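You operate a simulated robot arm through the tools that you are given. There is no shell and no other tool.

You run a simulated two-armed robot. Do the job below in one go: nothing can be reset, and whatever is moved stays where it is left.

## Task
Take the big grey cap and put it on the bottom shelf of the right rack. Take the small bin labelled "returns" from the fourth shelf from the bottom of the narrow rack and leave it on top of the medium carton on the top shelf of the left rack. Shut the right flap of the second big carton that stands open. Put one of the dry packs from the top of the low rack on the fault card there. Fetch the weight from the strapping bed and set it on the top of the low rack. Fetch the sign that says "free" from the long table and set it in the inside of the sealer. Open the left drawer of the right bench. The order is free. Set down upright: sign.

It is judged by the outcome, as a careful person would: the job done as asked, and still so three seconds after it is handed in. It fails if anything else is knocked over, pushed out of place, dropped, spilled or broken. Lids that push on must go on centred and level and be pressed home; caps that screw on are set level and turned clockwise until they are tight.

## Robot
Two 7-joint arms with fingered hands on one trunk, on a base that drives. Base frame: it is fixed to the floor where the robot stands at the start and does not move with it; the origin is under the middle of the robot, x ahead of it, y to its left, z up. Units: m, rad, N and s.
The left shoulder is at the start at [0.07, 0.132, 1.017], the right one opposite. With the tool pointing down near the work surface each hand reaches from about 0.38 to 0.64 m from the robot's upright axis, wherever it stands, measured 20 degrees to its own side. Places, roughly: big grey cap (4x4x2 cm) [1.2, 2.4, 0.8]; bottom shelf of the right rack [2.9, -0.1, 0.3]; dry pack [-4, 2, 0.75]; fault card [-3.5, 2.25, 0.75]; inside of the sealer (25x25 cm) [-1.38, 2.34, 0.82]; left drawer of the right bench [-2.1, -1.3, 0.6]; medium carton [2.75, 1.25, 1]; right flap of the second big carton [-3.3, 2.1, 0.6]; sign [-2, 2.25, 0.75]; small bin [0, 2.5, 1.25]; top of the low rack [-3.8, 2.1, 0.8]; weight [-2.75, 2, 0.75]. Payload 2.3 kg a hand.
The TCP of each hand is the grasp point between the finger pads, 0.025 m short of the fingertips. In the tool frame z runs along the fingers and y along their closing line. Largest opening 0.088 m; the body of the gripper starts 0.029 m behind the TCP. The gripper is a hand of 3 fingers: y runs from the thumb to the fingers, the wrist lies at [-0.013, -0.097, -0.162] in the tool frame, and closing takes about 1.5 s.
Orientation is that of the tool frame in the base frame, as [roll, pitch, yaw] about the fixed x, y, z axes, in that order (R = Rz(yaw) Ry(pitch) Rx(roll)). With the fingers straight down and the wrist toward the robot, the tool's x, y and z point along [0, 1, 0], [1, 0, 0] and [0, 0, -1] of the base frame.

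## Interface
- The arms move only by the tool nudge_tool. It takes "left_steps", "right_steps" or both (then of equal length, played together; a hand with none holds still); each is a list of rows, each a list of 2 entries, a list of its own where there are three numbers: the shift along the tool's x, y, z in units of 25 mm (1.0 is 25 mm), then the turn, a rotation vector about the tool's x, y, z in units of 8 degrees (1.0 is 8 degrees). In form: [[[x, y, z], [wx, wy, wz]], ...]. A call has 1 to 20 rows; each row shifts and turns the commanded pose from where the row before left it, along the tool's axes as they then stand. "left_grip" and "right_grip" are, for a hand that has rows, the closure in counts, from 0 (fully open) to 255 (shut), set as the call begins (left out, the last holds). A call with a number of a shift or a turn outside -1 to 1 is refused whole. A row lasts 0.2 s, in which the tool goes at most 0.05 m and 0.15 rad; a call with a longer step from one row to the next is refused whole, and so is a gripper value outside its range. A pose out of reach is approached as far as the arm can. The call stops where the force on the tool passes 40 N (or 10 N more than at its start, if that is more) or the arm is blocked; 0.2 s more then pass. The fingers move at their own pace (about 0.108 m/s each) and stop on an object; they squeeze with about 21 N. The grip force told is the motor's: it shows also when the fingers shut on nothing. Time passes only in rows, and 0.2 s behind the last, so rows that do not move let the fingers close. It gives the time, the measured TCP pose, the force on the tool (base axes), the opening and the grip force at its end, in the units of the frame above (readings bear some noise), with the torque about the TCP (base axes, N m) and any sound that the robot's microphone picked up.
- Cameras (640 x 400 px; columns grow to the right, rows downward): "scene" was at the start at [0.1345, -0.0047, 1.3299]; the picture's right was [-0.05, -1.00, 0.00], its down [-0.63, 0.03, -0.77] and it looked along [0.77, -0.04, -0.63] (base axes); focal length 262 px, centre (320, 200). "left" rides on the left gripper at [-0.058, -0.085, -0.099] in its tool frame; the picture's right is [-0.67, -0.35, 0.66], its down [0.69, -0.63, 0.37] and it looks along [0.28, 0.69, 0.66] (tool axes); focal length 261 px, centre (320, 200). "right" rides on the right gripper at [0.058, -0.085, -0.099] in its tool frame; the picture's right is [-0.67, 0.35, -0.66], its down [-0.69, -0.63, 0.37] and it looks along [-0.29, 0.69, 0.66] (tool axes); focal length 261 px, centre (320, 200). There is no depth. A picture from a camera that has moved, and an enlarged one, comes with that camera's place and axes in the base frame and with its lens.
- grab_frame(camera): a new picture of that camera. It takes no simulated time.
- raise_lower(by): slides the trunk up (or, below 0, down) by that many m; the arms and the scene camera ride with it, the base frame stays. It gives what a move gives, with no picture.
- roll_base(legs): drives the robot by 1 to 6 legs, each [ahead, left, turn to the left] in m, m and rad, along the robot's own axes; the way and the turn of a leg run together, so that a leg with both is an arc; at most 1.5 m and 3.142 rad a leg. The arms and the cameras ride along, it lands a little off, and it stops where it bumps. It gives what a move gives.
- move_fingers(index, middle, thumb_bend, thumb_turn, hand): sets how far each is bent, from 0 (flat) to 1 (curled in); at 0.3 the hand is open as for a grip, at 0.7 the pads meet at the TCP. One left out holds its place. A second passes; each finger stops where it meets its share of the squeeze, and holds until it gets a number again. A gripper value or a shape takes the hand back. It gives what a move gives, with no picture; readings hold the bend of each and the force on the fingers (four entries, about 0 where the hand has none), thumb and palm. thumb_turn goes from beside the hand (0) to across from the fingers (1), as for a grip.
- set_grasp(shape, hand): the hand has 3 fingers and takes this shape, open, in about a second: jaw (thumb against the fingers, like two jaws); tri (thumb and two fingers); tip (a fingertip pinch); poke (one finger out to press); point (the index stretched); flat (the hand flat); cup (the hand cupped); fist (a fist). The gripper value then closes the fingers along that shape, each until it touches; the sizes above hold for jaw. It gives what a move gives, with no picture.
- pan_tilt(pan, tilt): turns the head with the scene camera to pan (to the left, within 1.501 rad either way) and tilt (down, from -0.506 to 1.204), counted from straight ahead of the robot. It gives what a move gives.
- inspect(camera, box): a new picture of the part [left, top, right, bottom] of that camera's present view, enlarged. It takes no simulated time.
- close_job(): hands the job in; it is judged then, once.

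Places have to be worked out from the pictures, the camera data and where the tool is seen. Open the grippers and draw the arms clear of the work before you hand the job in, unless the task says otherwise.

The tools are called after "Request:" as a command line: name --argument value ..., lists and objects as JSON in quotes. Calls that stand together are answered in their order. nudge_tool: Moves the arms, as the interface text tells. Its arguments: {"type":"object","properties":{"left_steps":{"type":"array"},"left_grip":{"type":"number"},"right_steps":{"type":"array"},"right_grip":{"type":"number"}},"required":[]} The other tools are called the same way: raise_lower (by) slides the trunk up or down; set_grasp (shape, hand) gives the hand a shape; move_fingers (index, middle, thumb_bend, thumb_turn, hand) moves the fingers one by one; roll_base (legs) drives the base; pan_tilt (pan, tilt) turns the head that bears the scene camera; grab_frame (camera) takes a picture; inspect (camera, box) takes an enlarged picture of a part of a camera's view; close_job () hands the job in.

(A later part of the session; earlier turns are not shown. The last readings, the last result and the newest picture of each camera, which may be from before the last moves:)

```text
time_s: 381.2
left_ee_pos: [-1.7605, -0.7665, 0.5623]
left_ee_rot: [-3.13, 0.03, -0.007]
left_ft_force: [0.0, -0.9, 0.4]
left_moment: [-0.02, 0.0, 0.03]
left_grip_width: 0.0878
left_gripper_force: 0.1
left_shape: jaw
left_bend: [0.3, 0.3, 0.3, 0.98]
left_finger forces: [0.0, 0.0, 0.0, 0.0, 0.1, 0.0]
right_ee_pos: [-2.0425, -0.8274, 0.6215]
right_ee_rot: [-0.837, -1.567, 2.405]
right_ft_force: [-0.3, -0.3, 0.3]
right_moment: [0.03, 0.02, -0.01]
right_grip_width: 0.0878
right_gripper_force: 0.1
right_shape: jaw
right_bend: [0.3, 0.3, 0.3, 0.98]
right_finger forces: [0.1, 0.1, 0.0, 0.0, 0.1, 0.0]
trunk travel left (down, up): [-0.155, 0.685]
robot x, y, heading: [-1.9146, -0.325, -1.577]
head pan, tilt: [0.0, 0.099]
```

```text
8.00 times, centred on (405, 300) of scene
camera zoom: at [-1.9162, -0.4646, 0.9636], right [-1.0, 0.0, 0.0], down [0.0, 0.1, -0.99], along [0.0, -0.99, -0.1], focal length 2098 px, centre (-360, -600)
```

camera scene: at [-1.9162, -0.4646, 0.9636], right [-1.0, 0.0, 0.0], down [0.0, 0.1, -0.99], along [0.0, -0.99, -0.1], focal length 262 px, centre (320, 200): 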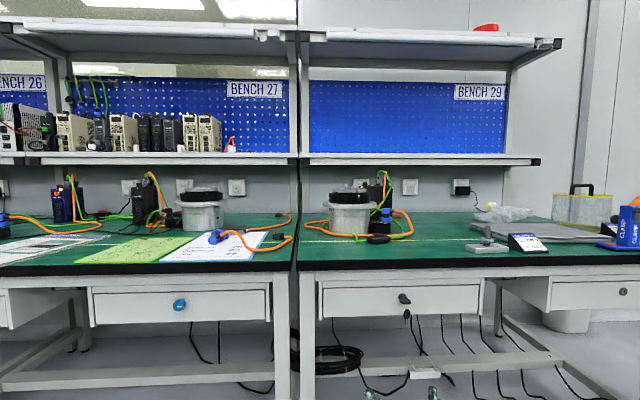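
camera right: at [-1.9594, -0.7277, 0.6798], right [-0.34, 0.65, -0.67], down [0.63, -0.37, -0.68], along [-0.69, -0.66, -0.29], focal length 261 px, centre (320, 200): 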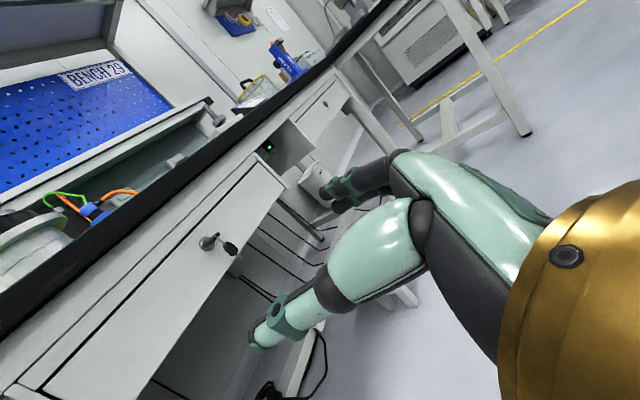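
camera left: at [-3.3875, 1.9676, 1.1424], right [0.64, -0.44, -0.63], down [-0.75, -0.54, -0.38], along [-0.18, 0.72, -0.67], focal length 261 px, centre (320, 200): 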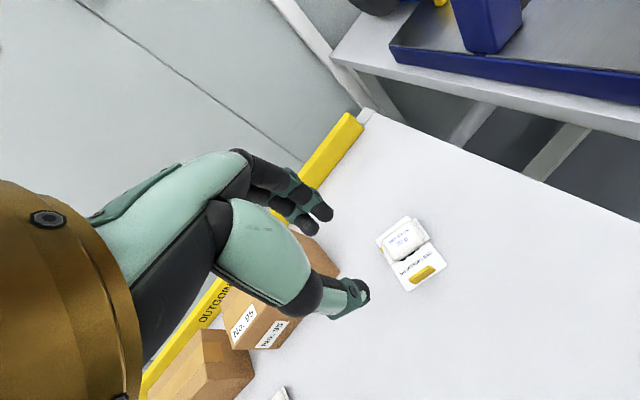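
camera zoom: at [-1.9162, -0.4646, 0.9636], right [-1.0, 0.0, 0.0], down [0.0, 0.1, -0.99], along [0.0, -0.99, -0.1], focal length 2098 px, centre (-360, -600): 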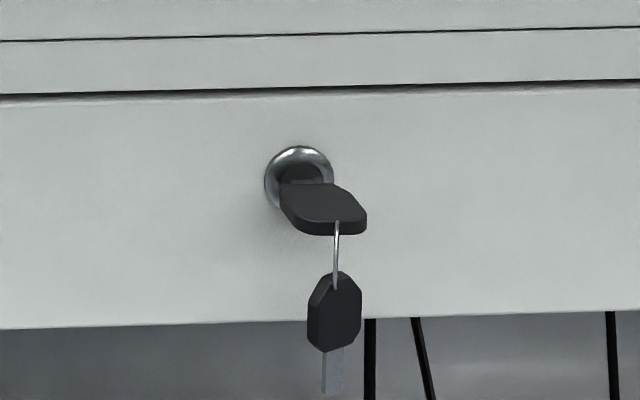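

Lock centre (-2.139, -1.133, 0.637), bow outer end at y≈-1.10. I tuck the left hand, drive ahead 0.16 m and line the right hand up in front of the key.

Request:
nudge_tool --left_steps '[[[0, -0.8, 0], [0, 0, 0]], [[0, -0.8, 0], [0, 0, 0]], [[0, -0.8, 0], [0, 0, 0]], [[0, 0, 0], [0, 0, 0]]]'

Request:
roll_base --legs '[[0.16, 0, 0.004]]'

Request:
nudge_tool --right_steps '[[[0.1, 0.8, 0], [0, 0, 0]], [[0.1, 0.8, 0], [0, 0, 0]], [[0.1, 0.8, 0], [0, 0, 0]], [[0.04, 0.8, 0], [0, 0, 0]], [[0, 0.7, 0], [0, 0, 0]], [[0, 0, 0], [0, 0, 0]]]' --right_grip 0

Request:
grab_frame --camera "right"

Request:
grab_frame --camera "scene"

```text
time_s: 382.2
left_ee_pos: [-1.7648, -0.7027, 0.5498]
left_ee_rot: [-3.036, 0.033, -0.034]
left_ft_force: [0.2, 0.1, 0.5]
left_moment: [-0.01, -0.01, 0.03]
left_grip_width: 0.0878
left_gripper_force: 0.1
left_shape: jaw
left_bend: [0.3, 0.3, 0.3, 0.98]
left_finger forces: [0.0, 0.0, 0.0, 0.0, 0.0, 0.1]
left hand out of reach, approached as far as the arm can: row 2, 3
right_ee_pos: [-2.0442, -0.8268, 0.6228]
right_ee_rot: [-0.45, -1.565, 2.018]
right_ft_force: [-0.3, -0.2, 0.6]
right_moment: [-0.02, 0.01, 0.0]
right_grip_width: 0.0877
right_gripper_force: 0.0
right_shape: jaw
right_bend: [0.3, 0.3, 0.3, 0.98]
right_finger forces: [0.0, 0.0, 0.0, 0.0, 0.0, 0.0]
trunk travel left (down, up): [-0.155, 0.685]
robot x, y, heading: [-1.9128, -0.3194, -1.572]
head pan, tilt: [0.0, 0.099]
```

```text
time_s: 383.6
left_ee_pos: [-1.7641, -0.8625, 0.5492]
left_ee_rot: [-3.035, 0.033, -0.031]
left_ft_force: [-0.6, -0.3, -0.1]
left_moment: [0.01, -0.01, -0.01]
left_grip_width: 0.0875
left_gripper_force: 0.0
left_shape: jaw
left_bend: [0.3, 0.3, 0.3, 0.98]
left_finger forces: [0.0, 0.1, 0.0, 0.0, 0.0, 0.0]
right_ee_pos: [-2.0432, -0.9878, 0.6218]
right_ee_rot: [-0.591, -1.566, 2.162]
right_ft_force: [-0.2, 0.0, 0.2]
right_moment: [0.0, -0.01, 0.01]
right_grip_width: 0.0876
right_gripper_force: 0.1
right_shape: jaw
right_bend: [0.3, 0.3, 0.3, 0.98]
right_finger forces: [0.0, 0.0, 0.0, 0.0, 0.1, 0.0]
trunk travel left (down, up): [-0.155, 0.685]
robot x, y, heading: [-1.9159, -0.4826, -1.572]
head pan, tilt: [0.0, 0.099]
```

```text
time_s: 385.1
left_ee_pos: [-1.7647, -0.863, 0.549]
left_ee_rot: [-3.035, 0.033, -0.034]
left_ft_force: [-0.5, -1.2, -0.1]
left_moment: [-0.02, 0.02, 0.02]
left_grip_width: 0.0878
left_gripper_force: 0.1
left_shape: jaw
left_bend: [0.3, 0.3, 0.3, 0.98]
left_finger forces: [0.0, 0.0, 0.0, 0.0, 0.1, 0.1]
right_ee_pos: [-2.139, -0.9867, 0.6301]
right_ee_rot: [-0.84, -1.566, 2.41]
right_ft_force: [-0.2, 0.0, 0.3]
right_moment: [-0.01, 0.01, -0.03]
right_grip_width: 0.0876
right_gripper_force: 0.1
right_shape: jaw
right_bend: [0.3, 0.3, 0.3, 0.98]
right_finger forces: [0.0, 0.0, 0.0, 0.0, 0.0, 0.0]
trunk travel left (down, up): [-0.155, 0.685]
robot x, y, heading: [-1.9133, -0.4838, -1.573]
head pan, tilt: [0.0, 0.099]
```

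```text
taken
camera right: at [-2.056, -0.8873, 0.6875], right [-0.35, 0.65, -0.67], down [0.63, -0.37, -0.68], along [-0.69, -0.66, -0.28], focal length 261 px, centre (320, 200)
```

right: 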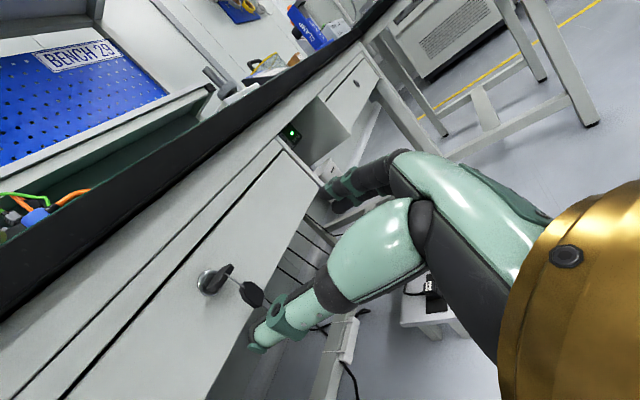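

```text
taken
camera scene: at [-1.9162, -0.625, 0.9636], right [-1.0, 0.0, 0.0], down [0.0, 0.1, -0.99], along [0.0, -0.99, -0.1], focal length 262 px, centre (320, 200)
```

scene: 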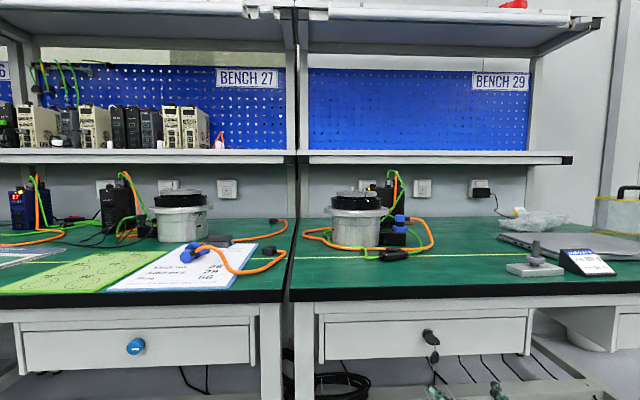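

Aligned with the key within 2–3 mm. I move forward with the hand open, first to y≈-1.06.

Request:
nudge_tool --right_steps '[[[0, 0, 0.7], [0, 0, 0]], [[0, 0, 0.7], [0, 0, 0]], [[0, 0, 0.8], [0, 0, 0]], [[0, 0, 0.7], [0, 0, 0]], [[0, 0, 0], [0, 0, 0]]]' --right_grip 0

Request:
grab_frame --camera "right"

Request:
pan_tilt --pan -0.4 --tilt 0.55

Request:
grab_frame --camera "scene"

```text
time_s: 386.2
left_ee_pos: [-1.7648, -0.8633, 0.5497]
left_ee_rot: [-3.034, 0.034, -0.033]
left_ft_force: [1.1, -0.2, 0.3]
left_moment: [-0.02, 0.0, -0.02]
left_grip_width: 0.0875
left_gripper_force: 0.1
left_shape: jaw
left_bend: [0.3, 0.3, 0.3, 0.98]
left_finger forces: [0.0, 0.0, 0.1, 0.0, 0.1, 0.0]
right_ee_pos: [-2.1409, -1.0606, 0.628]
right_ee_rot: [-0.296, -1.567, 1.866]
right_ft_force: [-1.0, -0.2, 0.2]
right_moment: [0.04, -0.02, -0.01]
right_grip_width: 0.0877
right_gripper_force: 0.0
right_shape: jaw
right_bend: [0.3, 0.3, 0.3, 0.98]
right_finger forces: [0.0, 0.0, 0.0, 0.0, 0.0, 0.0]
trunk travel left (down, up): [-0.155, 0.685]
robot x, y, heading: [-1.916, -0.4834, -1.575]
head pan, tilt: [0.0, 0.099]
```

```text
taken
camera right: at [-2.0565, -0.9611, 0.687], right [-0.35, 0.65, -0.67], down [0.63, -0.37, -0.68], along [-0.69, -0.66, -0.28], focal length 261 px, centre (320, 200)
```

right: 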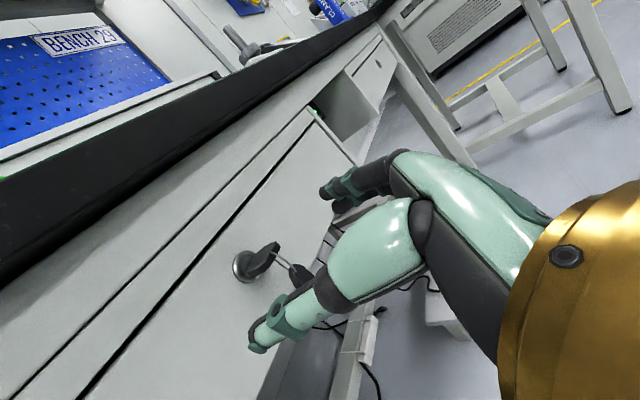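

```text
time_s: 387.1
left_ee_pos: [-1.7645, -0.8626, 0.5486]
left_ee_rot: [-3.035, 0.033, -0.031]
left_ft_force: [-1.0, -0.2, 0.5]
left_moment: [0.0, 0.03, 0.0]
left_grip_width: 0.0875
left_gripper_force: 0.1
left_shape: jaw
left_bend: [0.3, 0.3, 0.3, 0.98]
left_finger forces: [0.0, 0.1, 0.0, 0.0, 0.0, 0.0]
right_ee_pos: [-2.1403, -1.0598, 0.6277]
right_ee_rot: [-0.282, -1.567, 1.854]
right_ft_force: [0.2, 0.3, 0.4]
right_moment: [0.01, 0.0, -0.02]
right_grip_width: 0.0877
right_gripper_force: 0.1
right_shape: jaw
right_bend: [0.3, 0.3, 0.3, 0.98]
right_finger forces: [0.0, 0.1, 0.0, 0.1, 0.0, 0.0]
trunk travel left (down, up): [-0.155, 0.685]
robot x, y, heading: [-1.9153, -0.4826, -1.57]
head pan, tilt: [-0.4, 0.55]
```

```text
taken
camera scene: at [-1.9511, -0.6157, 0.9221], right [-0.92, 0.39, 0.0], down [0.2, 0.48, -0.85], along [-0.33, -0.79, -0.52], focal length 262 px, centre (320, 200)
```

scene: 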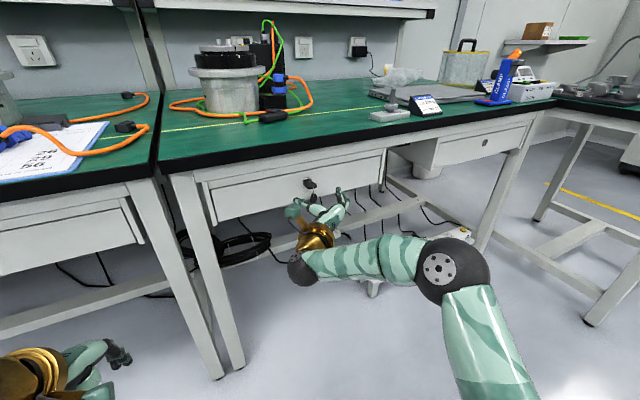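

I zoom in at the hand and key.

Request:
inspect --camera "scene" --box '[260, 160, 380, 260]'

Request:
inspect --camera "right" --box '[210, 170, 410, 370]'

```text
4.00 times, centred on (320, 210) of scene
camera zoom: at [-1.9511, -0.6157, 0.9221], right [-0.92, 0.39, 0.0], down [0.2, 0.48, -0.85], along [-0.33, -0.79, -0.52], focal length 1049 px, centre (320, 160)
```

zoom: 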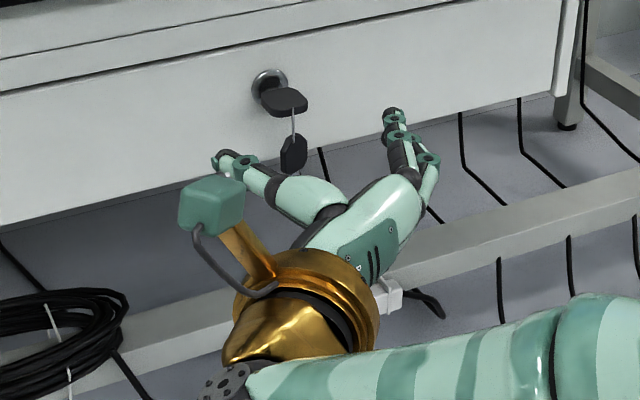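

```text
2.00 times, centred on (310, 270) of right
camera zoom: at [-2.0565, -0.9608, 0.6871], right [-0.35, 0.65, -0.67], down [0.63, -0.37, -0.68], along [-0.69, -0.66, -0.28], focal length 521 px, centre (340, 60)
```

zoom: 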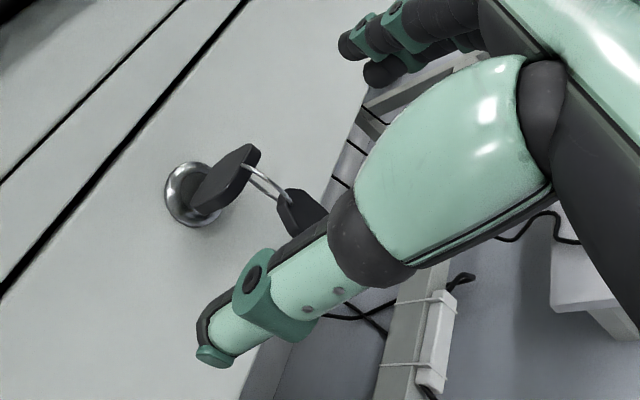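

The thumb pad sits a few mm below the fingers' centre. A fingertip pinch (thumb against index) suits the thin bow better; I back off 5 cm, switch to the tip shape and look where the pinch meets.

Request:
nudge_tool --right_steps '[[[0, 0, -0.7], [0, 0, 0]], [[0, 0, -0.7], [0, 0, 0]], [[0, 0, -0.7], [0, 0, 0]], [[0, 0, 0], [0, 0, 0]]]'

Request:
set_grasp --hand "right" --shape "tip"

Request:
inspect --camera "right" --box '[180, 120, 440, 380]'

Request:
nudge_tool --right_steps '[[[0, 0, 0], [0, 0, 0]], [[0, 0, 0], [0, 0, 0]], [[0, 0, 0], [0, 0, 0]], [[0, 0, 0], [0, 0, 0]], [[0, 0, 0], [0, 0, 0]], [[0, 0, 0], [0, 0, 0]]]' --right_grip 180

Request:
inspect --camera "right" --box '[180, 120, 440, 380]'

Request:
inspect --camera "scene" --box '[260, 160, 380, 260]'

```text
time_s: 388.1
left_ee_pos: [-1.7634, -0.8623, 0.5494]
left_ee_rot: [-3.034, 0.032, -0.031]
left_ft_force: [-0.2, 0.8, -0.4]
left_moment: [0.02, -0.01, 0.0]
left_grip_width: 0.088
left_gripper_force: 0.1
left_shape: jaw
left_bend: [0.3, 0.3, 0.3, 0.98]
left_finger forces: [0.0, 0.1, 0.0, 0.1, 0.1, 0.0]
right_ee_pos: [-2.1398, -1.0078, 0.628]
right_ee_rot: [-0.327, -1.566, 1.898]
right_ft_force: [0.4, 0.6, 0.4]
right_moment: [-0.02, -0.01, 0.0]
right_grip_width: 0.0875
right_gripper_force: 0.0
right_shape: jaw
right_bend: [0.3, 0.3, 0.3, 0.98]
right_finger forces: [0.0, 0.0, 0.0, 0.1, 0.0, 0.0]
trunk travel left (down, up): [-0.155, 0.685]
robot x, y, heading: [-1.9158, -0.4841, -1.566]
head pan, tilt: [-0.4, 0.55]
```

```text
time_s: 389.1
left_ee_pos: [-1.7661, -0.8628, 0.5508]
left_ee_rot: [-3.035, 0.031, -0.033]
left_ft_force: [0.5, 0.5, 0.3]
left_moment: [-0.02, 0.01, 0.0]
left_grip_width: 0.0876
left_gripper_force: 0.2
left_shape: jaw
left_bend: [0.3, 0.3, 0.3, 0.98]
left_finger forces: [0.1, 0.1, 0.0, 0.0, 0.2, 0.0]
right_ee_pos: [-2.1392, -1.0064, 0.6278]
right_ee_rot: [-0.304, -1.567, 1.875]
right_ft_force: [-0.1, -0.1, -0.1]
right_moment: [0.0, 0.01, -0.01]
right_grip_width: 0.0879
right_gripper_force: 0.0
right_shape: tip
right_bend: [0.3, 0.98, 0.3, 0.98]
right_finger forces: [0.0, 0.0, 0.0, 0.1, 0.0, 0.0]
trunk travel left (down, up): [-0.155, 0.685]
robot x, y, heading: [-1.9153, -0.4809, -1.569]
head pan, tilt: [-0.4, 0.55]
```

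```text
1.54 times, centred on (310, 250) of right
camera zoom: at [-2.0565, -0.9082, 0.6864], right [-0.35, 0.65, -0.67], down [0.63, -0.37, -0.68], along [-0.69, -0.66, -0.28], focal length 401 px, centre (335, 123)
```

zoom: 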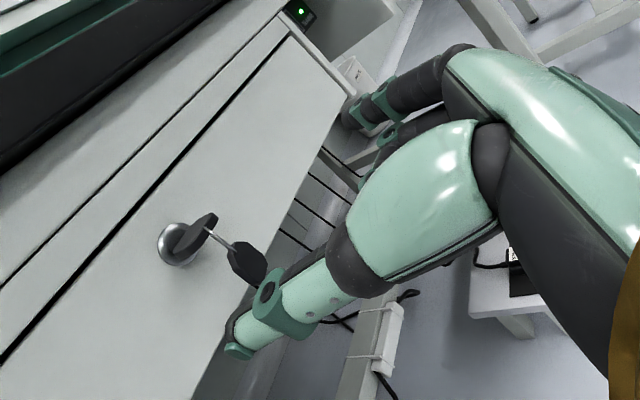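

```text
time_s: 390.4
left_ee_pos: [-1.7647, -0.8626, 0.5497]
left_ee_rot: [-3.035, 0.033, -0.031]
left_ft_force: [-0.3, 0.7, 0.3]
left_moment: [-0.01, 0.01, 0.01]
left_grip_width: 0.0875
left_gripper_force: 0.0
left_shape: jaw
left_bend: [0.3, 0.3, 0.3, 0.98]
left_finger forces: [0.0, 0.1, 0.0, 0.0, 0.0, 0.0]
right_ee_pos: [-2.1423, -1.0074, 0.628]
right_ee_rot: [-0.313, -1.565, 1.884]
right_ft_force: [-0.7, -0.6, -0.3]
right_moment: [0.0, 0.01, 0.01]
right_grip_width: 0.0267
right_gripper_force: 0.2
right_shape: tip
right_bend: [0.73, 0.98, 0.74, 1.0]
right_finger forces: [0.0, 0.1, 0.1, 0.0, 0.0, 0.1]
trunk travel left (down, up): [-0.155, 0.685]
robot x, y, heading: [-1.9149, -0.4837, -1.571]
head pan, tilt: [-0.4, 0.55]
```

```text
1.54 times, centred on (310, 250) of right
camera zoom: at [-2.0565, -0.9082, 0.6864], right [-0.35, 0.65, -0.67], down [0.63, -0.37, -0.68], along [-0.69, -0.66, -0.28], focal length 401 px, centre (335, 123)
```

zoom: 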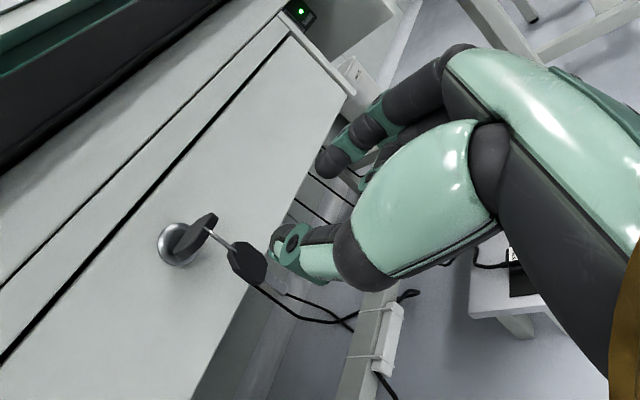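

```text
4.00 times, centred on (320, 210) of scene
camera zoom: at [-1.9512, -0.6157, 0.922], right [-0.92, 0.39, 0.0], down [0.2, 0.48, -0.85], along [-0.33, -0.79, -0.52], focal length 1049 px, centre (320, 160)
```

zoom: 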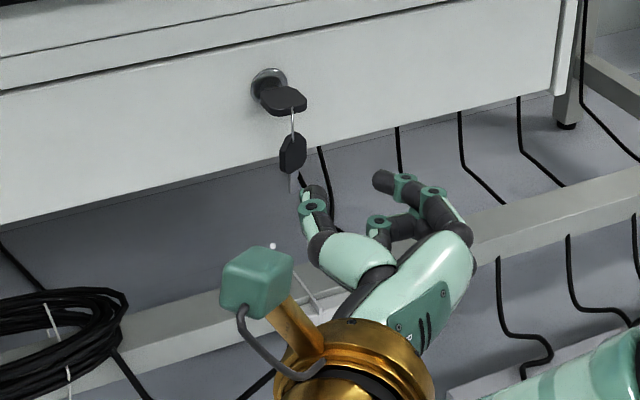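

In tip shape thumb and index meet right at TCP height. I open to ~55 mm, raise 9 mm to the bow's height and move forward around the bow.

Request:
nudge_tool --right_steps '[[[0.18, -0.05, 0], [0, 0, 0]], [[0.18, -0.05, 0], [0, 0, 0]], [[0, 0, 0.7], [0, 0, 0]], [[0, 0, 0.7], [0, 0, 0]], [[0, 0, 0.5], [0, 0, 0]], [[0, 0, 0], [0, 0, 0]]]' --right_grip 95

Request:
inspect --camera "right" --box '[180, 120, 440, 380]'

Request:
inspect --camera "scene" --box '[260, 160, 380, 260]'

```text
time_s: 391.9
left_ee_pos: [-1.7645, -0.8627, 0.549]
left_ee_rot: [-3.034, 0.035, -0.032]
left_ft_force: [0.4, 0.3, -0.6]
left_moment: [0.02, -0.01, 0.02]
left_grip_width: 0.0876
left_gripper_force: 0.2
left_shape: jaw
left_bend: [0.3, 0.3, 0.3, 0.98]
left_finger forces: [0.0, 0.0, 0.1, 0.0, 0.1, 0.0]
right_ee_pos: [-2.1376, -1.0543, 0.6395]
right_ee_rot: [-0.41, -1.567, 1.981]
right_ft_force: [0.2, 0.1, 0.2]
right_moment: [-0.05, 0.01, -0.03]
right_grip_width: 0.0549
right_gripper_force: 0.0
right_shape: tip
right_bend: [0.3, 0.98, 0.63, 1.0]
right_finger forces: [0.0, 0.1, 0.0, 0.0, 0.0, 0.0]
trunk travel left (down, up): [-0.155, 0.685]
robot x, y, heading: [-1.91, -0.4824, -1.568]
head pan, tilt: [-0.4, 0.55]
```

```text
1.54 times, centred on (310, 250) of right
camera zoom: at [-2.0535, -0.9557, 0.6979], right [-0.35, 0.65, -0.67], down [0.63, -0.37, -0.68], along [-0.69, -0.66, -0.28], focal length 401 px, centre (335, 123)
```

zoom: 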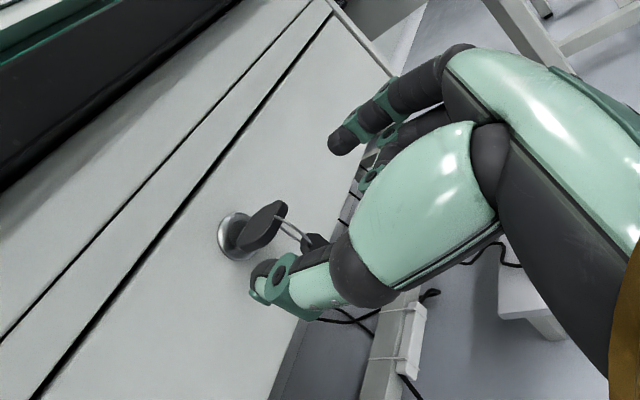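

```text
4.00 times, centred on (320, 210) of scene
camera zoom: at [-1.9511, -0.6157, 0.922], right [-0.92, 0.39, 0.0], down [0.2, 0.48, -0.85], along [-0.33, -0.79, -0.52], focal length 1049 px, centre (320, 160)
```

zoom: 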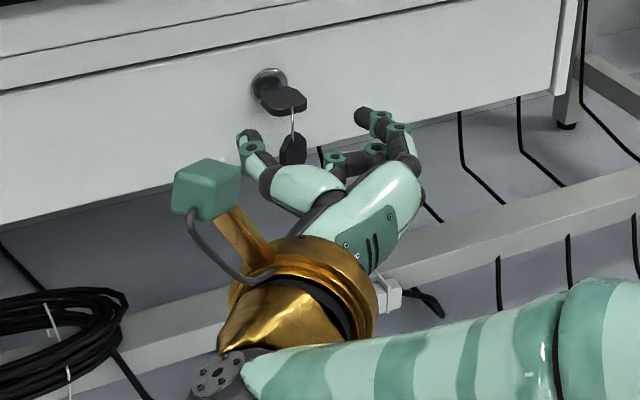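

Thumb and index straddle the bow. I advance 4 cm more.

Request:
nudge_tool --right_steps '[[[-0.05, 0, 0.5], [0, 0, 0]], [[0, 0, 0.5], [0, 0, 0]], [[0, 0, 0.5], [0, 0, 0]], [[0, 0, 0], [0, 0, 0]]]' --right_grip 95

Request:
inspect --camera "right" --box '[180, 120, 440, 380]'

Request:
inspect --camera "scene" --box '[260, 160, 380, 260]'

```text
time_s: 392.9
left_ee_pos: [-1.7649, -0.862, 0.5503]
left_ee_rot: [-3.035, 0.032, -0.032]
left_ft_force: [0.6, 0.9, 0.1]
left_moment: [0.01, -0.01, 0.03]
left_grip_width: 0.0879
left_gripper_force: 0.0
left_shape: jaw
left_bend: [0.3, 0.3, 0.3, 0.98]
left_finger forces: [0.0, 0.0, 0.1, 0.0, 0.0, 0.1]
right_ee_pos: [-2.1378, -1.0931, 0.6384]
right_ee_rot: [-0.847, -1.566, 2.419]
right_ft_force: [-0.5, 0.2, -0.3]
right_moment: [-0.04, 0.01, 0.04]
right_grip_width: 0.0546
right_gripper_force: 0.1
right_shape: tip
right_bend: [0.3, 0.98, 0.63, 1.0]
right_finger forces: [0.0, 0.1, 0.0, 0.0, 0.0, 0.0]
trunk travel left (down, up): [-0.155, 0.685]
robot x, y, heading: [-1.9156, -0.4825, -1.568]
head pan, tilt: [-0.4, 0.55]
```

```text
1.54 times, centred on (310, 250) of right
camera zoom: at [-2.0537, -0.9927, 0.6962], right [-0.35, 0.65, -0.67], down [0.63, -0.37, -0.68], along [-0.69, -0.66, -0.29], focal length 401 px, centre (335, 123)
```

zoom: 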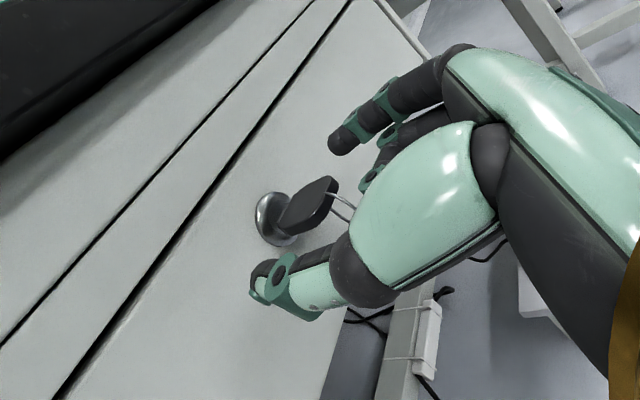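

```text
4.00 times, centred on (320, 210) of scene
camera zoom: at [-1.9511, -0.6157, 0.922], right [-0.92, 0.39, 0.0], down [0.2, 0.48, -0.85], along [-0.33, -0.79, -0.52], focal length 1049 px, centre (320, 160)
```

zoom: 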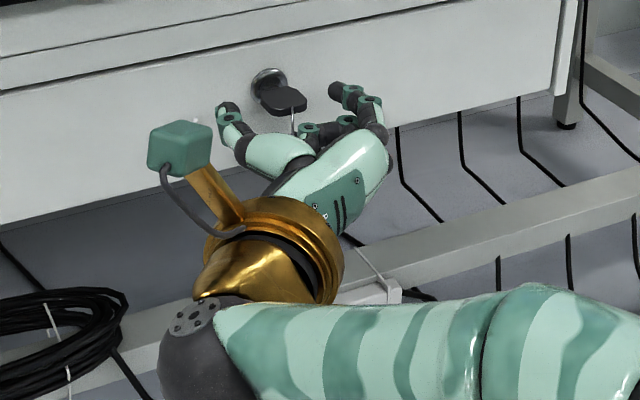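

The bow lies between thumb and index. I close the pinch.

Request:
nudge_tool --right_steps '[[[0, 0, 0], [0, 0, 0]], [[0, 0, 0], [0, 0, 0]], [[0, 0, 0], [0, 0, 0]], [[0, 0, 0], [0, 0, 0]], [[0, 0, 0], [0, 0, 0]], [[0, 0, 0], [0, 0, 0]], [[0, 0, 0], [0, 0, 0]]]' --right_grip 255

Request:
inspect --camera "right" --box '[180, 120, 440, 380]'

Request:
inspect --camera "scene" --box '[260, 160, 380, 260]'

```text
time_s: 394.4
left_ee_pos: [-1.7649, -0.8612, 0.5499]
left_ee_rot: [-3.037, 0.032, -0.033]
left_ft_force: [-0.4, -0.5, -0.1]
left_moment: [0.03, 0.0, 0.02]
left_grip_width: 0.088
left_gripper_force: 0.1
left_shape: jaw
left_bend: [0.3, 0.3, 0.3, 0.98]
left_finger forces: [0.0, 0.0, 0.1, 0.0, 0.0, 0.1]
right_ee_pos: [-2.1383, -1.0899, 0.639]
right_ee_rot: [-0.346, -1.565, 1.918]
right_ft_force: [-1.2, -1.2, 8.9]
right_moment: [-0.18, 0.05, 0.02]
right_grip_width: 0.0111
right_gripper_force: 20.9
right_shape: tip
right_bend: [0.73, 1.0, 0.78, 1.0]
right_finger forces: [0.1, 0.0, 0.0, 0.0, 0.0, 0.0]
trunk travel left (down, up): [-0.155, 0.685]
robot x, y, heading: [-1.919, -0.4828, -1.578]
head pan, tilt: [-0.4, 0.55]
```

```text
1.54 times, centred on (310, 250) of right
camera zoom: at [-2.0534, -0.9912, 0.6979], right [-0.35, 0.65, -0.67], down [0.63, -0.37, -0.68], along [-0.69, -0.66, -0.28], focal length 401 px, centre (335, 123)
```

zoom: 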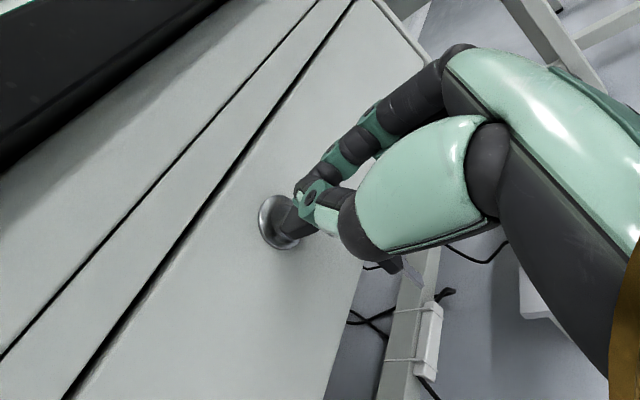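

```text
4.00 times, centred on (320, 210) of scene
camera zoom: at [-1.9505, -0.6138, 0.9224], right [-0.92, 0.39, 0.0], down [0.2, 0.48, -0.85], along [-0.33, -0.79, -0.52], focal length 1049 px, centre (320, 160)
```

zoom: 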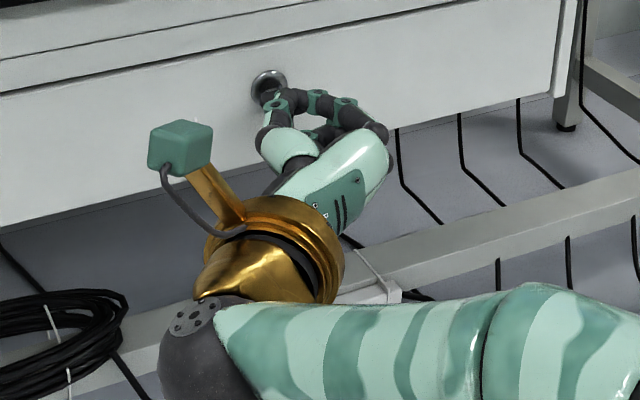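

The fingers seem to have closed just above the bow (upward force 9 N). I open again and check the key.

Request:
nudge_tool --right_steps '[[[0, 0, 0], [0, 0, 0]], [[0, 0, 0], [0, 0, 0]], [[0, 0, 0], [0, 0, 0]], [[0, 0, 0], [0, 0, 0]]]' --right_grip 95

Request:
inspect --camera "right" --box '[240, 150, 380, 290]'

Request:
inspect --camera "scene" --box '[280, 160, 360, 220]'

```text
time_s: 395.4
left_ee_pos: [-1.7657, -0.8627, 0.5495]
left_ee_rot: [-3.034, 0.031, -0.033]
left_ft_force: [0.3, 0.4, 0.0]
left_moment: [0.0, -0.01, -0.03]
left_grip_width: 0.0879
left_gripper_force: 0.0
left_shape: jaw
left_bend: [0.3, 0.3, 0.3, 0.98]
left_finger forces: [0.0, 0.0, 0.0, 0.0, 0.1, 0.0]
right_ee_pos: [-2.1381, -1.0919, 0.6381]
right_ee_rot: [-1.098, -1.566, 2.669]
right_ft_force: [-0.4, -0.5, 0.0]
right_moment: [0.01, 0.04, 0.0]
right_grip_width: 0.0546
right_gripper_force: 0.0
right_shape: tip
right_bend: [0.3, 0.98, 0.63, 1.0]
right_finger forces: [0.1, 0.0, 0.1, 0.1, 0.1, 0.0]
trunk travel left (down, up): [-0.155, 0.685]
robot x, y, heading: [-1.9137, -0.4839, -1.571]
head pan, tilt: [-0.4, 0.55]
```

```text
2.86 times, centred on (310, 220) of right
camera zoom: at [-2.0538, -0.9926, 0.6961], right [-0.35, 0.65, -0.67], down [0.63, -0.37, -0.68], along [-0.69, -0.66, -0.29], focal length 745 px, centre (349, 143)
```

zoom: 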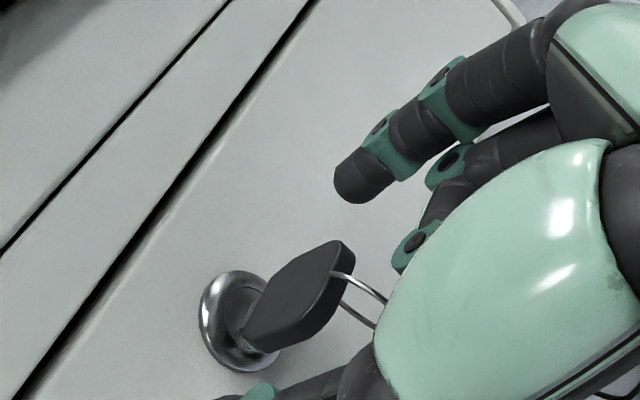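

```text
6.67 times, centred on (320, 190) of scene
camera zoom: at [-1.9511, -0.6157, 0.922], right [-0.92, 0.39, 0.0], down [0.2, 0.48, -0.85], along [-0.33, -0.79, -0.52], focal length 1748 px, centre (320, 267)
```

zoom: 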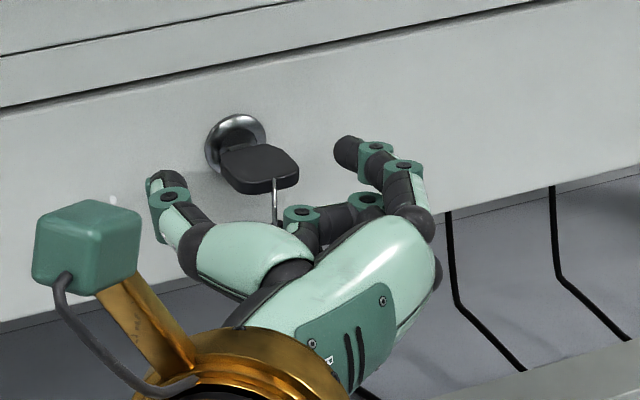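

The key is unchanged; the closed pinch lies about 1 cm above the open line. I lower 10 mm and close again.

Request:
nudge_tool --right_steps '[[[-0.2, 0, 0], [0, 0, 0]], [[-0.2, 0, 0], [0, 0, 0]], [[0, 0, 0], [0, 0, 0]]]' --right_grip 95

Request:
nudge_tool --right_steps '[[[0, 0, 0], [0, 0, 0]], [[0, 0, 0], [0, 0, 0]], [[0, 0, 0], [0, 0, 0]], [[0, 0, 0], [0, 0, 0]], [[0, 0, 0], [0, 0, 0]], [[0, 0, 0], [0, 0, 0]], [[0, 0, 0], [0, 0, 0]]]' --right_grip 255

Request:
inspect --camera "right" --box '[240, 150, 380, 290]'

Request:
inspect --camera "scene" --box '[280, 160, 360, 220]'

```text
time_s: 396.2
left_ee_pos: [-1.7651, -0.8618, 0.5502]
left_ee_rot: [-3.035, 0.033, -0.032]
left_ft_force: [0.0, 0.1, 0.2]
left_moment: [0.0, -0.01, -0.02]
left_grip_width: 0.0879
left_gripper_force: 0.0
left_shape: jaw
left_bend: [0.3, 0.3, 0.3, 0.98]
left_finger forces: [0.1, 0.0, 0.1, 0.1, 0.0, 0.1]
right_ee_pos: [-2.1387, -1.092, 0.6277]
right_ee_rot: [-0.619, -1.567, 2.19]
right_ft_force: [0.0, -0.2, 0.3]
right_moment: [-0.01, 0.0, -0.01]
right_grip_width: 0.0549
right_gripper_force: 0.1
right_shape: tip
right_bend: [0.3, 0.98, 0.63, 1.0]
right_finger forces: [0.0, 0.0, 0.0, 0.1, 0.0, 0.0]
trunk travel left (down, up): [-0.155, 0.685]
robot x, y, heading: [-1.9131, -0.4831, -1.574]
head pan, tilt: [-0.4, 0.55]
```

```text
time_s: 397.9
left_ee_pos: [-1.7654, -0.8629, 0.5492]
left_ee_rot: [-3.033, 0.031, -0.032]
left_ft_force: [0.4, -0.3, -0.2]
left_moment: [0.01, -0.02, -0.03]
left_grip_width: 0.0876
left_gripper_force: 0.1
left_shape: jaw
left_bend: [0.3, 0.3, 0.3, 0.98]
left_finger forces: [0.0, 0.1, 0.1, 0.0, 0.1, 0.0]
right_ee_pos: [-2.1392, -1.0925, 0.6271]
right_ee_rot: [-1.167, -1.567, 2.737]
right_ft_force: [-1.7, -0.5, -5.0]
right_moment: [0.06, -0.04, -0.03]
right_grip_width: 0.0088
right_gripper_force: 20.9
right_shape: tip
right_bend: [0.72, 1.0, 0.77, 1.0]
right_finger forces: [0.0, 0.1, 0.0, 0.0, 0.0, 0.1]
trunk travel left (down, up): [-0.155, 0.685]
robot x, y, heading: [-1.917, -0.4838, -1.569]
head pan, tilt: [-0.4, 0.55]
```

```text
2.86 times, centred on (310, 220) of right
camera zoom: at [-2.055, -0.9935, 0.6852], right [-0.35, 0.65, -0.67], down [0.63, -0.37, -0.68], along [-0.69, -0.66, -0.29], focal length 745 px, centre (349, 143)
```

zoom: 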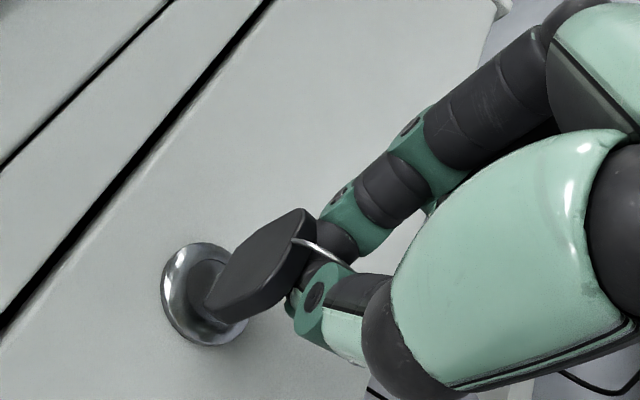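

```text
6.67 times, centred on (320, 190) of scene
camera zoom: at [-1.952, -0.6167, 0.9218], right [-0.92, 0.39, 0.0], down [0.2, 0.48, -0.85], along [-0.33, -0.78, -0.52], focal length 1748 px, centre (320, 267)
```

zoom: 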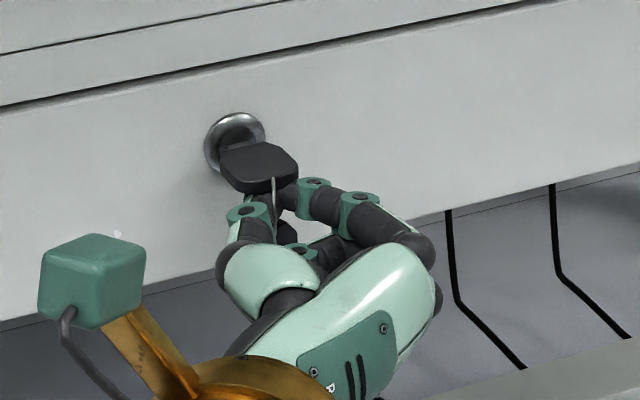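

This time the pinch closed just below the bow. A jaw grip (thumb against two fingers, the bow's edge between the two fingers) is more stable; I open, back off, switch to jaw and align at z=0.637.

Request:
nudge_tool --right_steps '[[[0, 0, 0], [0, 0, 0]], [[0, 0, 0], [0, 0, 0]], [[0, 0, 0], [0, 0, 0]], [[0, 0, -0.8], [0, 0, 0]], [[0, 0, -0.8], [0, 0, 0]], [[0, 0, -0.8], [0, 0, 0]], [[0, 0, 0], [0, 0, 0]]]' --right_grip 60

Request:
set_grasp --hand "right" --shape "jaw"

Request:
nudge_tool --right_steps '[[[0.2, 0, 0], [0, 0, 0]], [[0.16, 0, 0], [0, 0, 0]], [[0, 0, 0], [0, 0, 0]], [[0, 0, 0], [0, 0, 0]], [[0, 0, 0], [0, 0, 0]]]' --right_grip 180

Request:
inspect --camera "right" --box '[210, 120, 410, 320]'

Request:
inspect --camera "scene" --box '[280, 160, 360, 220]'

```text
time_s: 399.4
left_ee_pos: [-1.7653, -0.863, 0.5501]
left_ee_rot: [-3.036, 0.033, -0.033]
left_ft_force: [0.3, -0.2, 0.3]
left_moment: [0.02, -0.02, 0.02]
left_grip_width: 0.0876
left_gripper_force: 0.0
left_shape: jaw
left_bend: [0.3, 0.3, 0.3, 0.98]
left_finger forces: [0.0, 0.0, 0.0, 0.1, 0.1, 0.1]
right_ee_pos: [-2.139, -1.0312, 0.6284]
right_ee_rot: [-0.544, -1.567, 2.115]
right_ft_force: [0.1, -0.5, -0.5]
right_moment: [0.0, 0.0, -0.01]
right_grip_width: 0.0672
right_gripper_force: 0.1
right_shape: tip
right_bend: [0.28, 0.98, 0.53, 0.99]
right_finger forces: [0.0, 0.0, 0.0, 0.0, 0.0, 0.0]
trunk travel left (down, up): [-0.155, 0.685]
robot x, y, heading: [-1.9161, -0.4803, -1.566]
head pan, tilt: [-0.4, 0.55]
```

```text
time_s: 400.4
left_ee_pos: [-1.7651, -0.8634, 0.5497]
left_ee_rot: [-3.035, 0.034, -0.031]
left_ft_force: [0.0, 0.5, 0.4]
left_moment: [0.0, -0.01, -0.01]
left_grip_width: 0.0875
left_gripper_force: 0.0
left_shape: jaw
left_bend: [0.3, 0.3, 0.3, 0.98]
left_finger forces: [0.1, 0.0, 0.0, 0.1, 0.1, 0.0]
right_ee_pos: [-2.1388, -1.0329, 0.6282]
right_ee_rot: [-0.312, -1.567, 1.884]
right_ft_force: [-0.4, 0.7, -0.4]
right_moment: [0.0, 0.01, -0.01]
right_grip_width: 0.088
right_gripper_force: 0.0
right_shape: jaw
right_bend: [0.3, 0.3, 0.3, 0.98]
right_finger forces: [0.0, 0.0, 0.1, 0.1, 0.0, 0.0]
trunk travel left (down, up): [-0.155, 0.685]
robot x, y, heading: [-1.9185, -0.4833, -1.569]
head pan, tilt: [-0.4, 0.55]
```

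```text
time_s: 401.6
left_ee_pos: [-1.7643, -0.8618, 0.5492]
left_ee_rot: [-3.036, 0.033, -0.031]
left_ft_force: [0.4, 0.2, 0.2]
left_moment: [-0.04, 0.02, -0.03]
left_grip_width: 0.0877
left_gripper_force: 0.0
left_shape: jaw
left_bend: [0.3, 0.3, 0.3, 0.98]
left_finger forces: [0.1, 0.0, 0.0, 0.0, 0.0, 0.1]
right_ee_pos: [-2.1385, -1.0339, 0.6365]
right_ee_rot: [-0.958, -1.565, 2.53]
right_ft_force: [-1.4, -0.1, 0.2]
right_moment: [0.01, 0.01, 0.01]
right_grip_width: 0.0263
right_gripper_force: 0.2
right_shape: jaw
right_bend: [0.74, 0.54, 0.74, 1.0]
right_finger forces: [0.0, 0.0, 0.1, 0.0, 0.1, 0.0]
trunk travel left (down, up): [-0.155, 0.685]
robot x, y, heading: [-1.9123, -0.4817, -1.568]
head pan, tilt: [-0.4, 0.55]
```

```text
2.00 times, centred on (310, 220) of right
camera zoom: at [-2.0544, -0.9335, 0.6949], right [-0.35, 0.65, -0.67], down [0.63, -0.37, -0.68], along [-0.69, -0.66, -0.28], focal length 521 px, centre (340, 160)
```

zoom: 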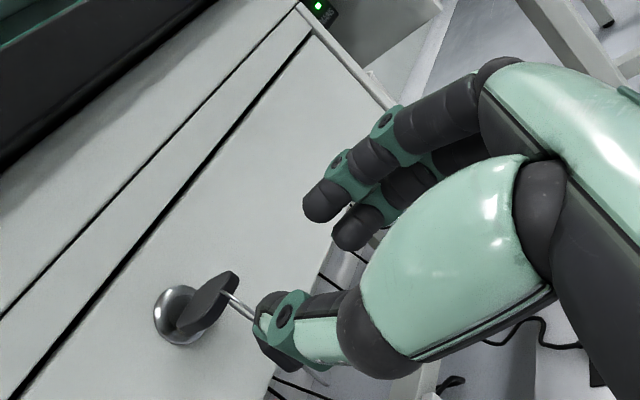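

```text
6.67 times, centred on (320, 190) of scene
camera zoom: at [-1.9511, -0.6157, 0.922], right [-0.92, 0.39, 0.0], down [0.2, 0.48, -0.85], along [-0.33, -0.79, -0.52], focal length 1748 px, centre (320, 267)
```

zoom: 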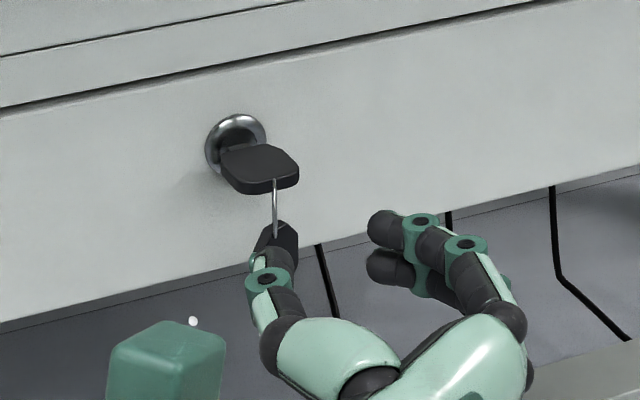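

Thumb and index meet ~3 mm above TCP height, the middle finger 1 cm below. I set TCP z≈0.633, open to 55 mm and go forward around the bow again.

Request:
nudge_tool --right_steps '[[[-0.14, 0, 0], [0, 0, 0]], [[0, 0, 0], [0, 0, 0]], [[0, 0, 0.6], [0, 0, 0]], [[0, 0, 0.6], [0, 0, 0]], [[0, 0, 0.6], [0, 0, 0]], [[0, 0, 0.6], [0, 0, 0]], [[0, 0, 0], [0, 0, 0]]]' --right_grip 80

Request:
inspect --camera "right" --box '[210, 120, 410, 320]'

Request:
inspect --camera "scene" --box '[280, 160, 360, 220]'

```text
time_s: 403.1
left_ee_pos: [-1.7655, -0.8622, 0.5492]
left_ee_rot: [-3.034, 0.033, -0.031]
left_ft_force: [0.0, 0.6, 0.4]
left_moment: [0.02, 0.02, 0.0]
left_grip_width: 0.0875
left_gripper_force: 0.1
left_shape: jaw
left_bend: [0.3, 0.3, 0.3, 0.98]
left_finger forces: [0.0, 0.0, 0.1, 0.1, 0.0, 0.1]
right_ee_pos: [-2.1377, -1.0919, 0.6327]
right_ee_rot: [-0.372, -1.567, 1.943]
right_ft_force: [-0.2, 0.0, -0.6]
right_moment: [0.0, -0.03, 0.02]
right_grip_width: 0.06
right_gripper_force: 0.0
right_shape: jaw
right_bend: [0.28, 0.38, 0.59, 1.0]
right_finger forces: [0.0, 0.0, 0.1, 0.1, 0.0, 0.0]
trunk travel left (down, up): [-0.155, 0.685]
robot x, y, heading: [-1.9187, -0.4827, -1.564]
head pan, tilt: [-0.4, 0.55]
```

```text
2.00 times, centred on (310, 220) of right
camera zoom: at [-2.0532, -0.993, 0.6913], right [-0.35, 0.65, -0.67], down [0.63, -0.37, -0.68], along [-0.69, -0.66, -0.28], focal length 521 px, centre (340, 160)
```

zoom: 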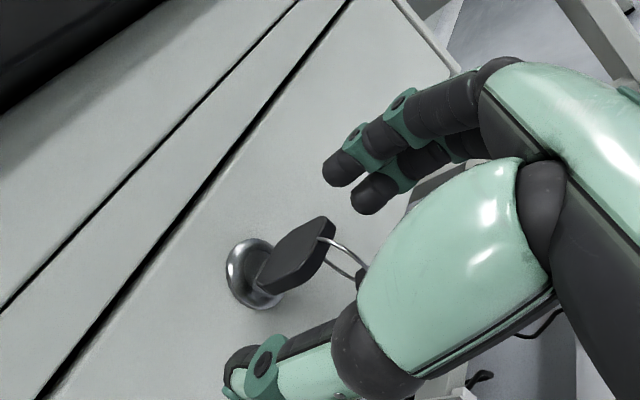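

```text
6.67 times, centred on (320, 190) of scene
camera zoom: at [-1.9511, -0.6157, 0.922], right [-0.92, 0.39, 0.0], down [0.2, 0.48, -0.85], along [-0.33, -0.79, -0.52], focal length 1748 px, centre (320, 267)
```

zoom: 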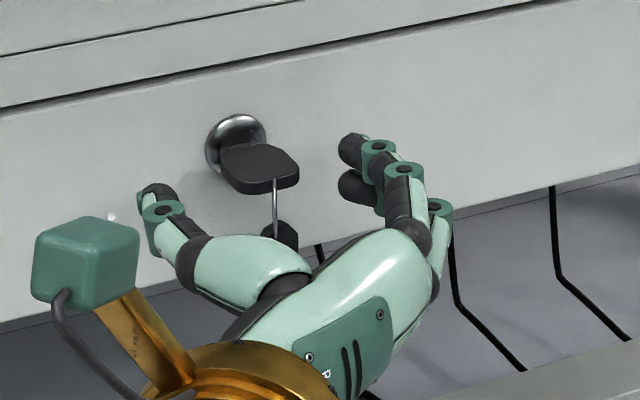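

Positioned. I close and read the finger forces.

Request:
nudge_tool --right_steps '[[[0, 0, 0], [0, 0, 0]], [[0, 0, 0], [0, 0, 0]], [[0, 0, 0], [0, 0, 0]], [[0, 0, 0], [0, 0, 0]], [[0, 0, 0], [0, 0, 0]], [[0, 0, 0], [0, 0, 0]], [[0, 0, 0], [0, 0, 0]]]' --right_grip 255

Request:
inspect --camera "right" --box '[240, 150, 380, 290]'

Request:
inspect --camera "scene" --box '[280, 160, 360, 220]'

```text
time_s: 404.8
left_ee_pos: [-1.7624, -0.8606, 0.5502]
left_ee_rot: [-3.037, 0.037, -0.031]
left_ft_force: [0.1, 0.4, -0.3]
left_moment: [0.03, -0.01, 0.02]
left_grip_width: 0.0878
left_gripper_force: 0.0
left_shape: jaw
left_bend: [0.3, 0.3, 0.3, 0.98]
left_finger forces: [0.0, 0.1, 0.1, 0.1, 0.0, 0.1]
right_ee_pos: [-2.1337, -1.0934, 0.6359]
right_ee_rot: [0.364, -1.565, 1.21]
right_ft_force: [12.6, -2.8, 8.1]
right_moment: [-0.14, 0.06, 0.26]
right_grip_width: 0.0047
right_gripper_force: 21.1
right_shape: jaw
right_bend: [0.74, 0.7, 0.74, 1.0]
right_finger forces: [12.1, 0.0, 0.0, 0.0, 22.0, 0.0]
trunk travel left (down, up): [-0.155, 0.685]
robot x, y, heading: [-1.9178, -0.486, -1.57]
head pan, tilt: [-0.4, 0.55]
```

```text
2.86 times, centred on (310, 220) of right
camera zoom: at [-2.0499, -0.992, 0.693], right [-0.35, 0.65, -0.67], down [0.63, -0.37, -0.68], along [-0.69, -0.66, -0.28], focal length 745 px, centre (349, 143)
```

zoom: 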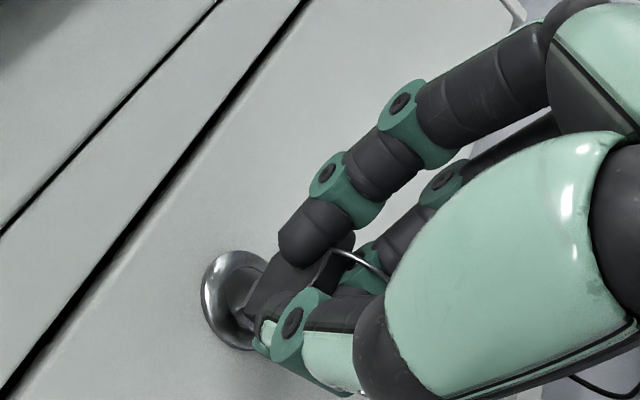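

```text
6.67 times, centred on (320, 190) of scene
camera zoom: at [-1.9477, -0.6145, 0.9224], right [-0.92, 0.39, 0.0], down [0.2, 0.48, -0.85], along [-0.33, -0.79, -0.52], focal length 1748 px, centre (320, 267)
```

zoom: 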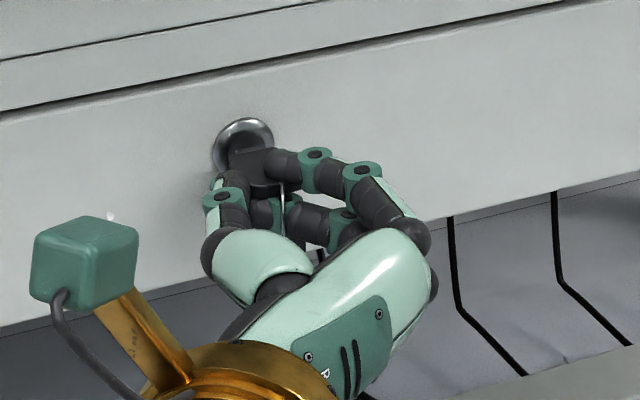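

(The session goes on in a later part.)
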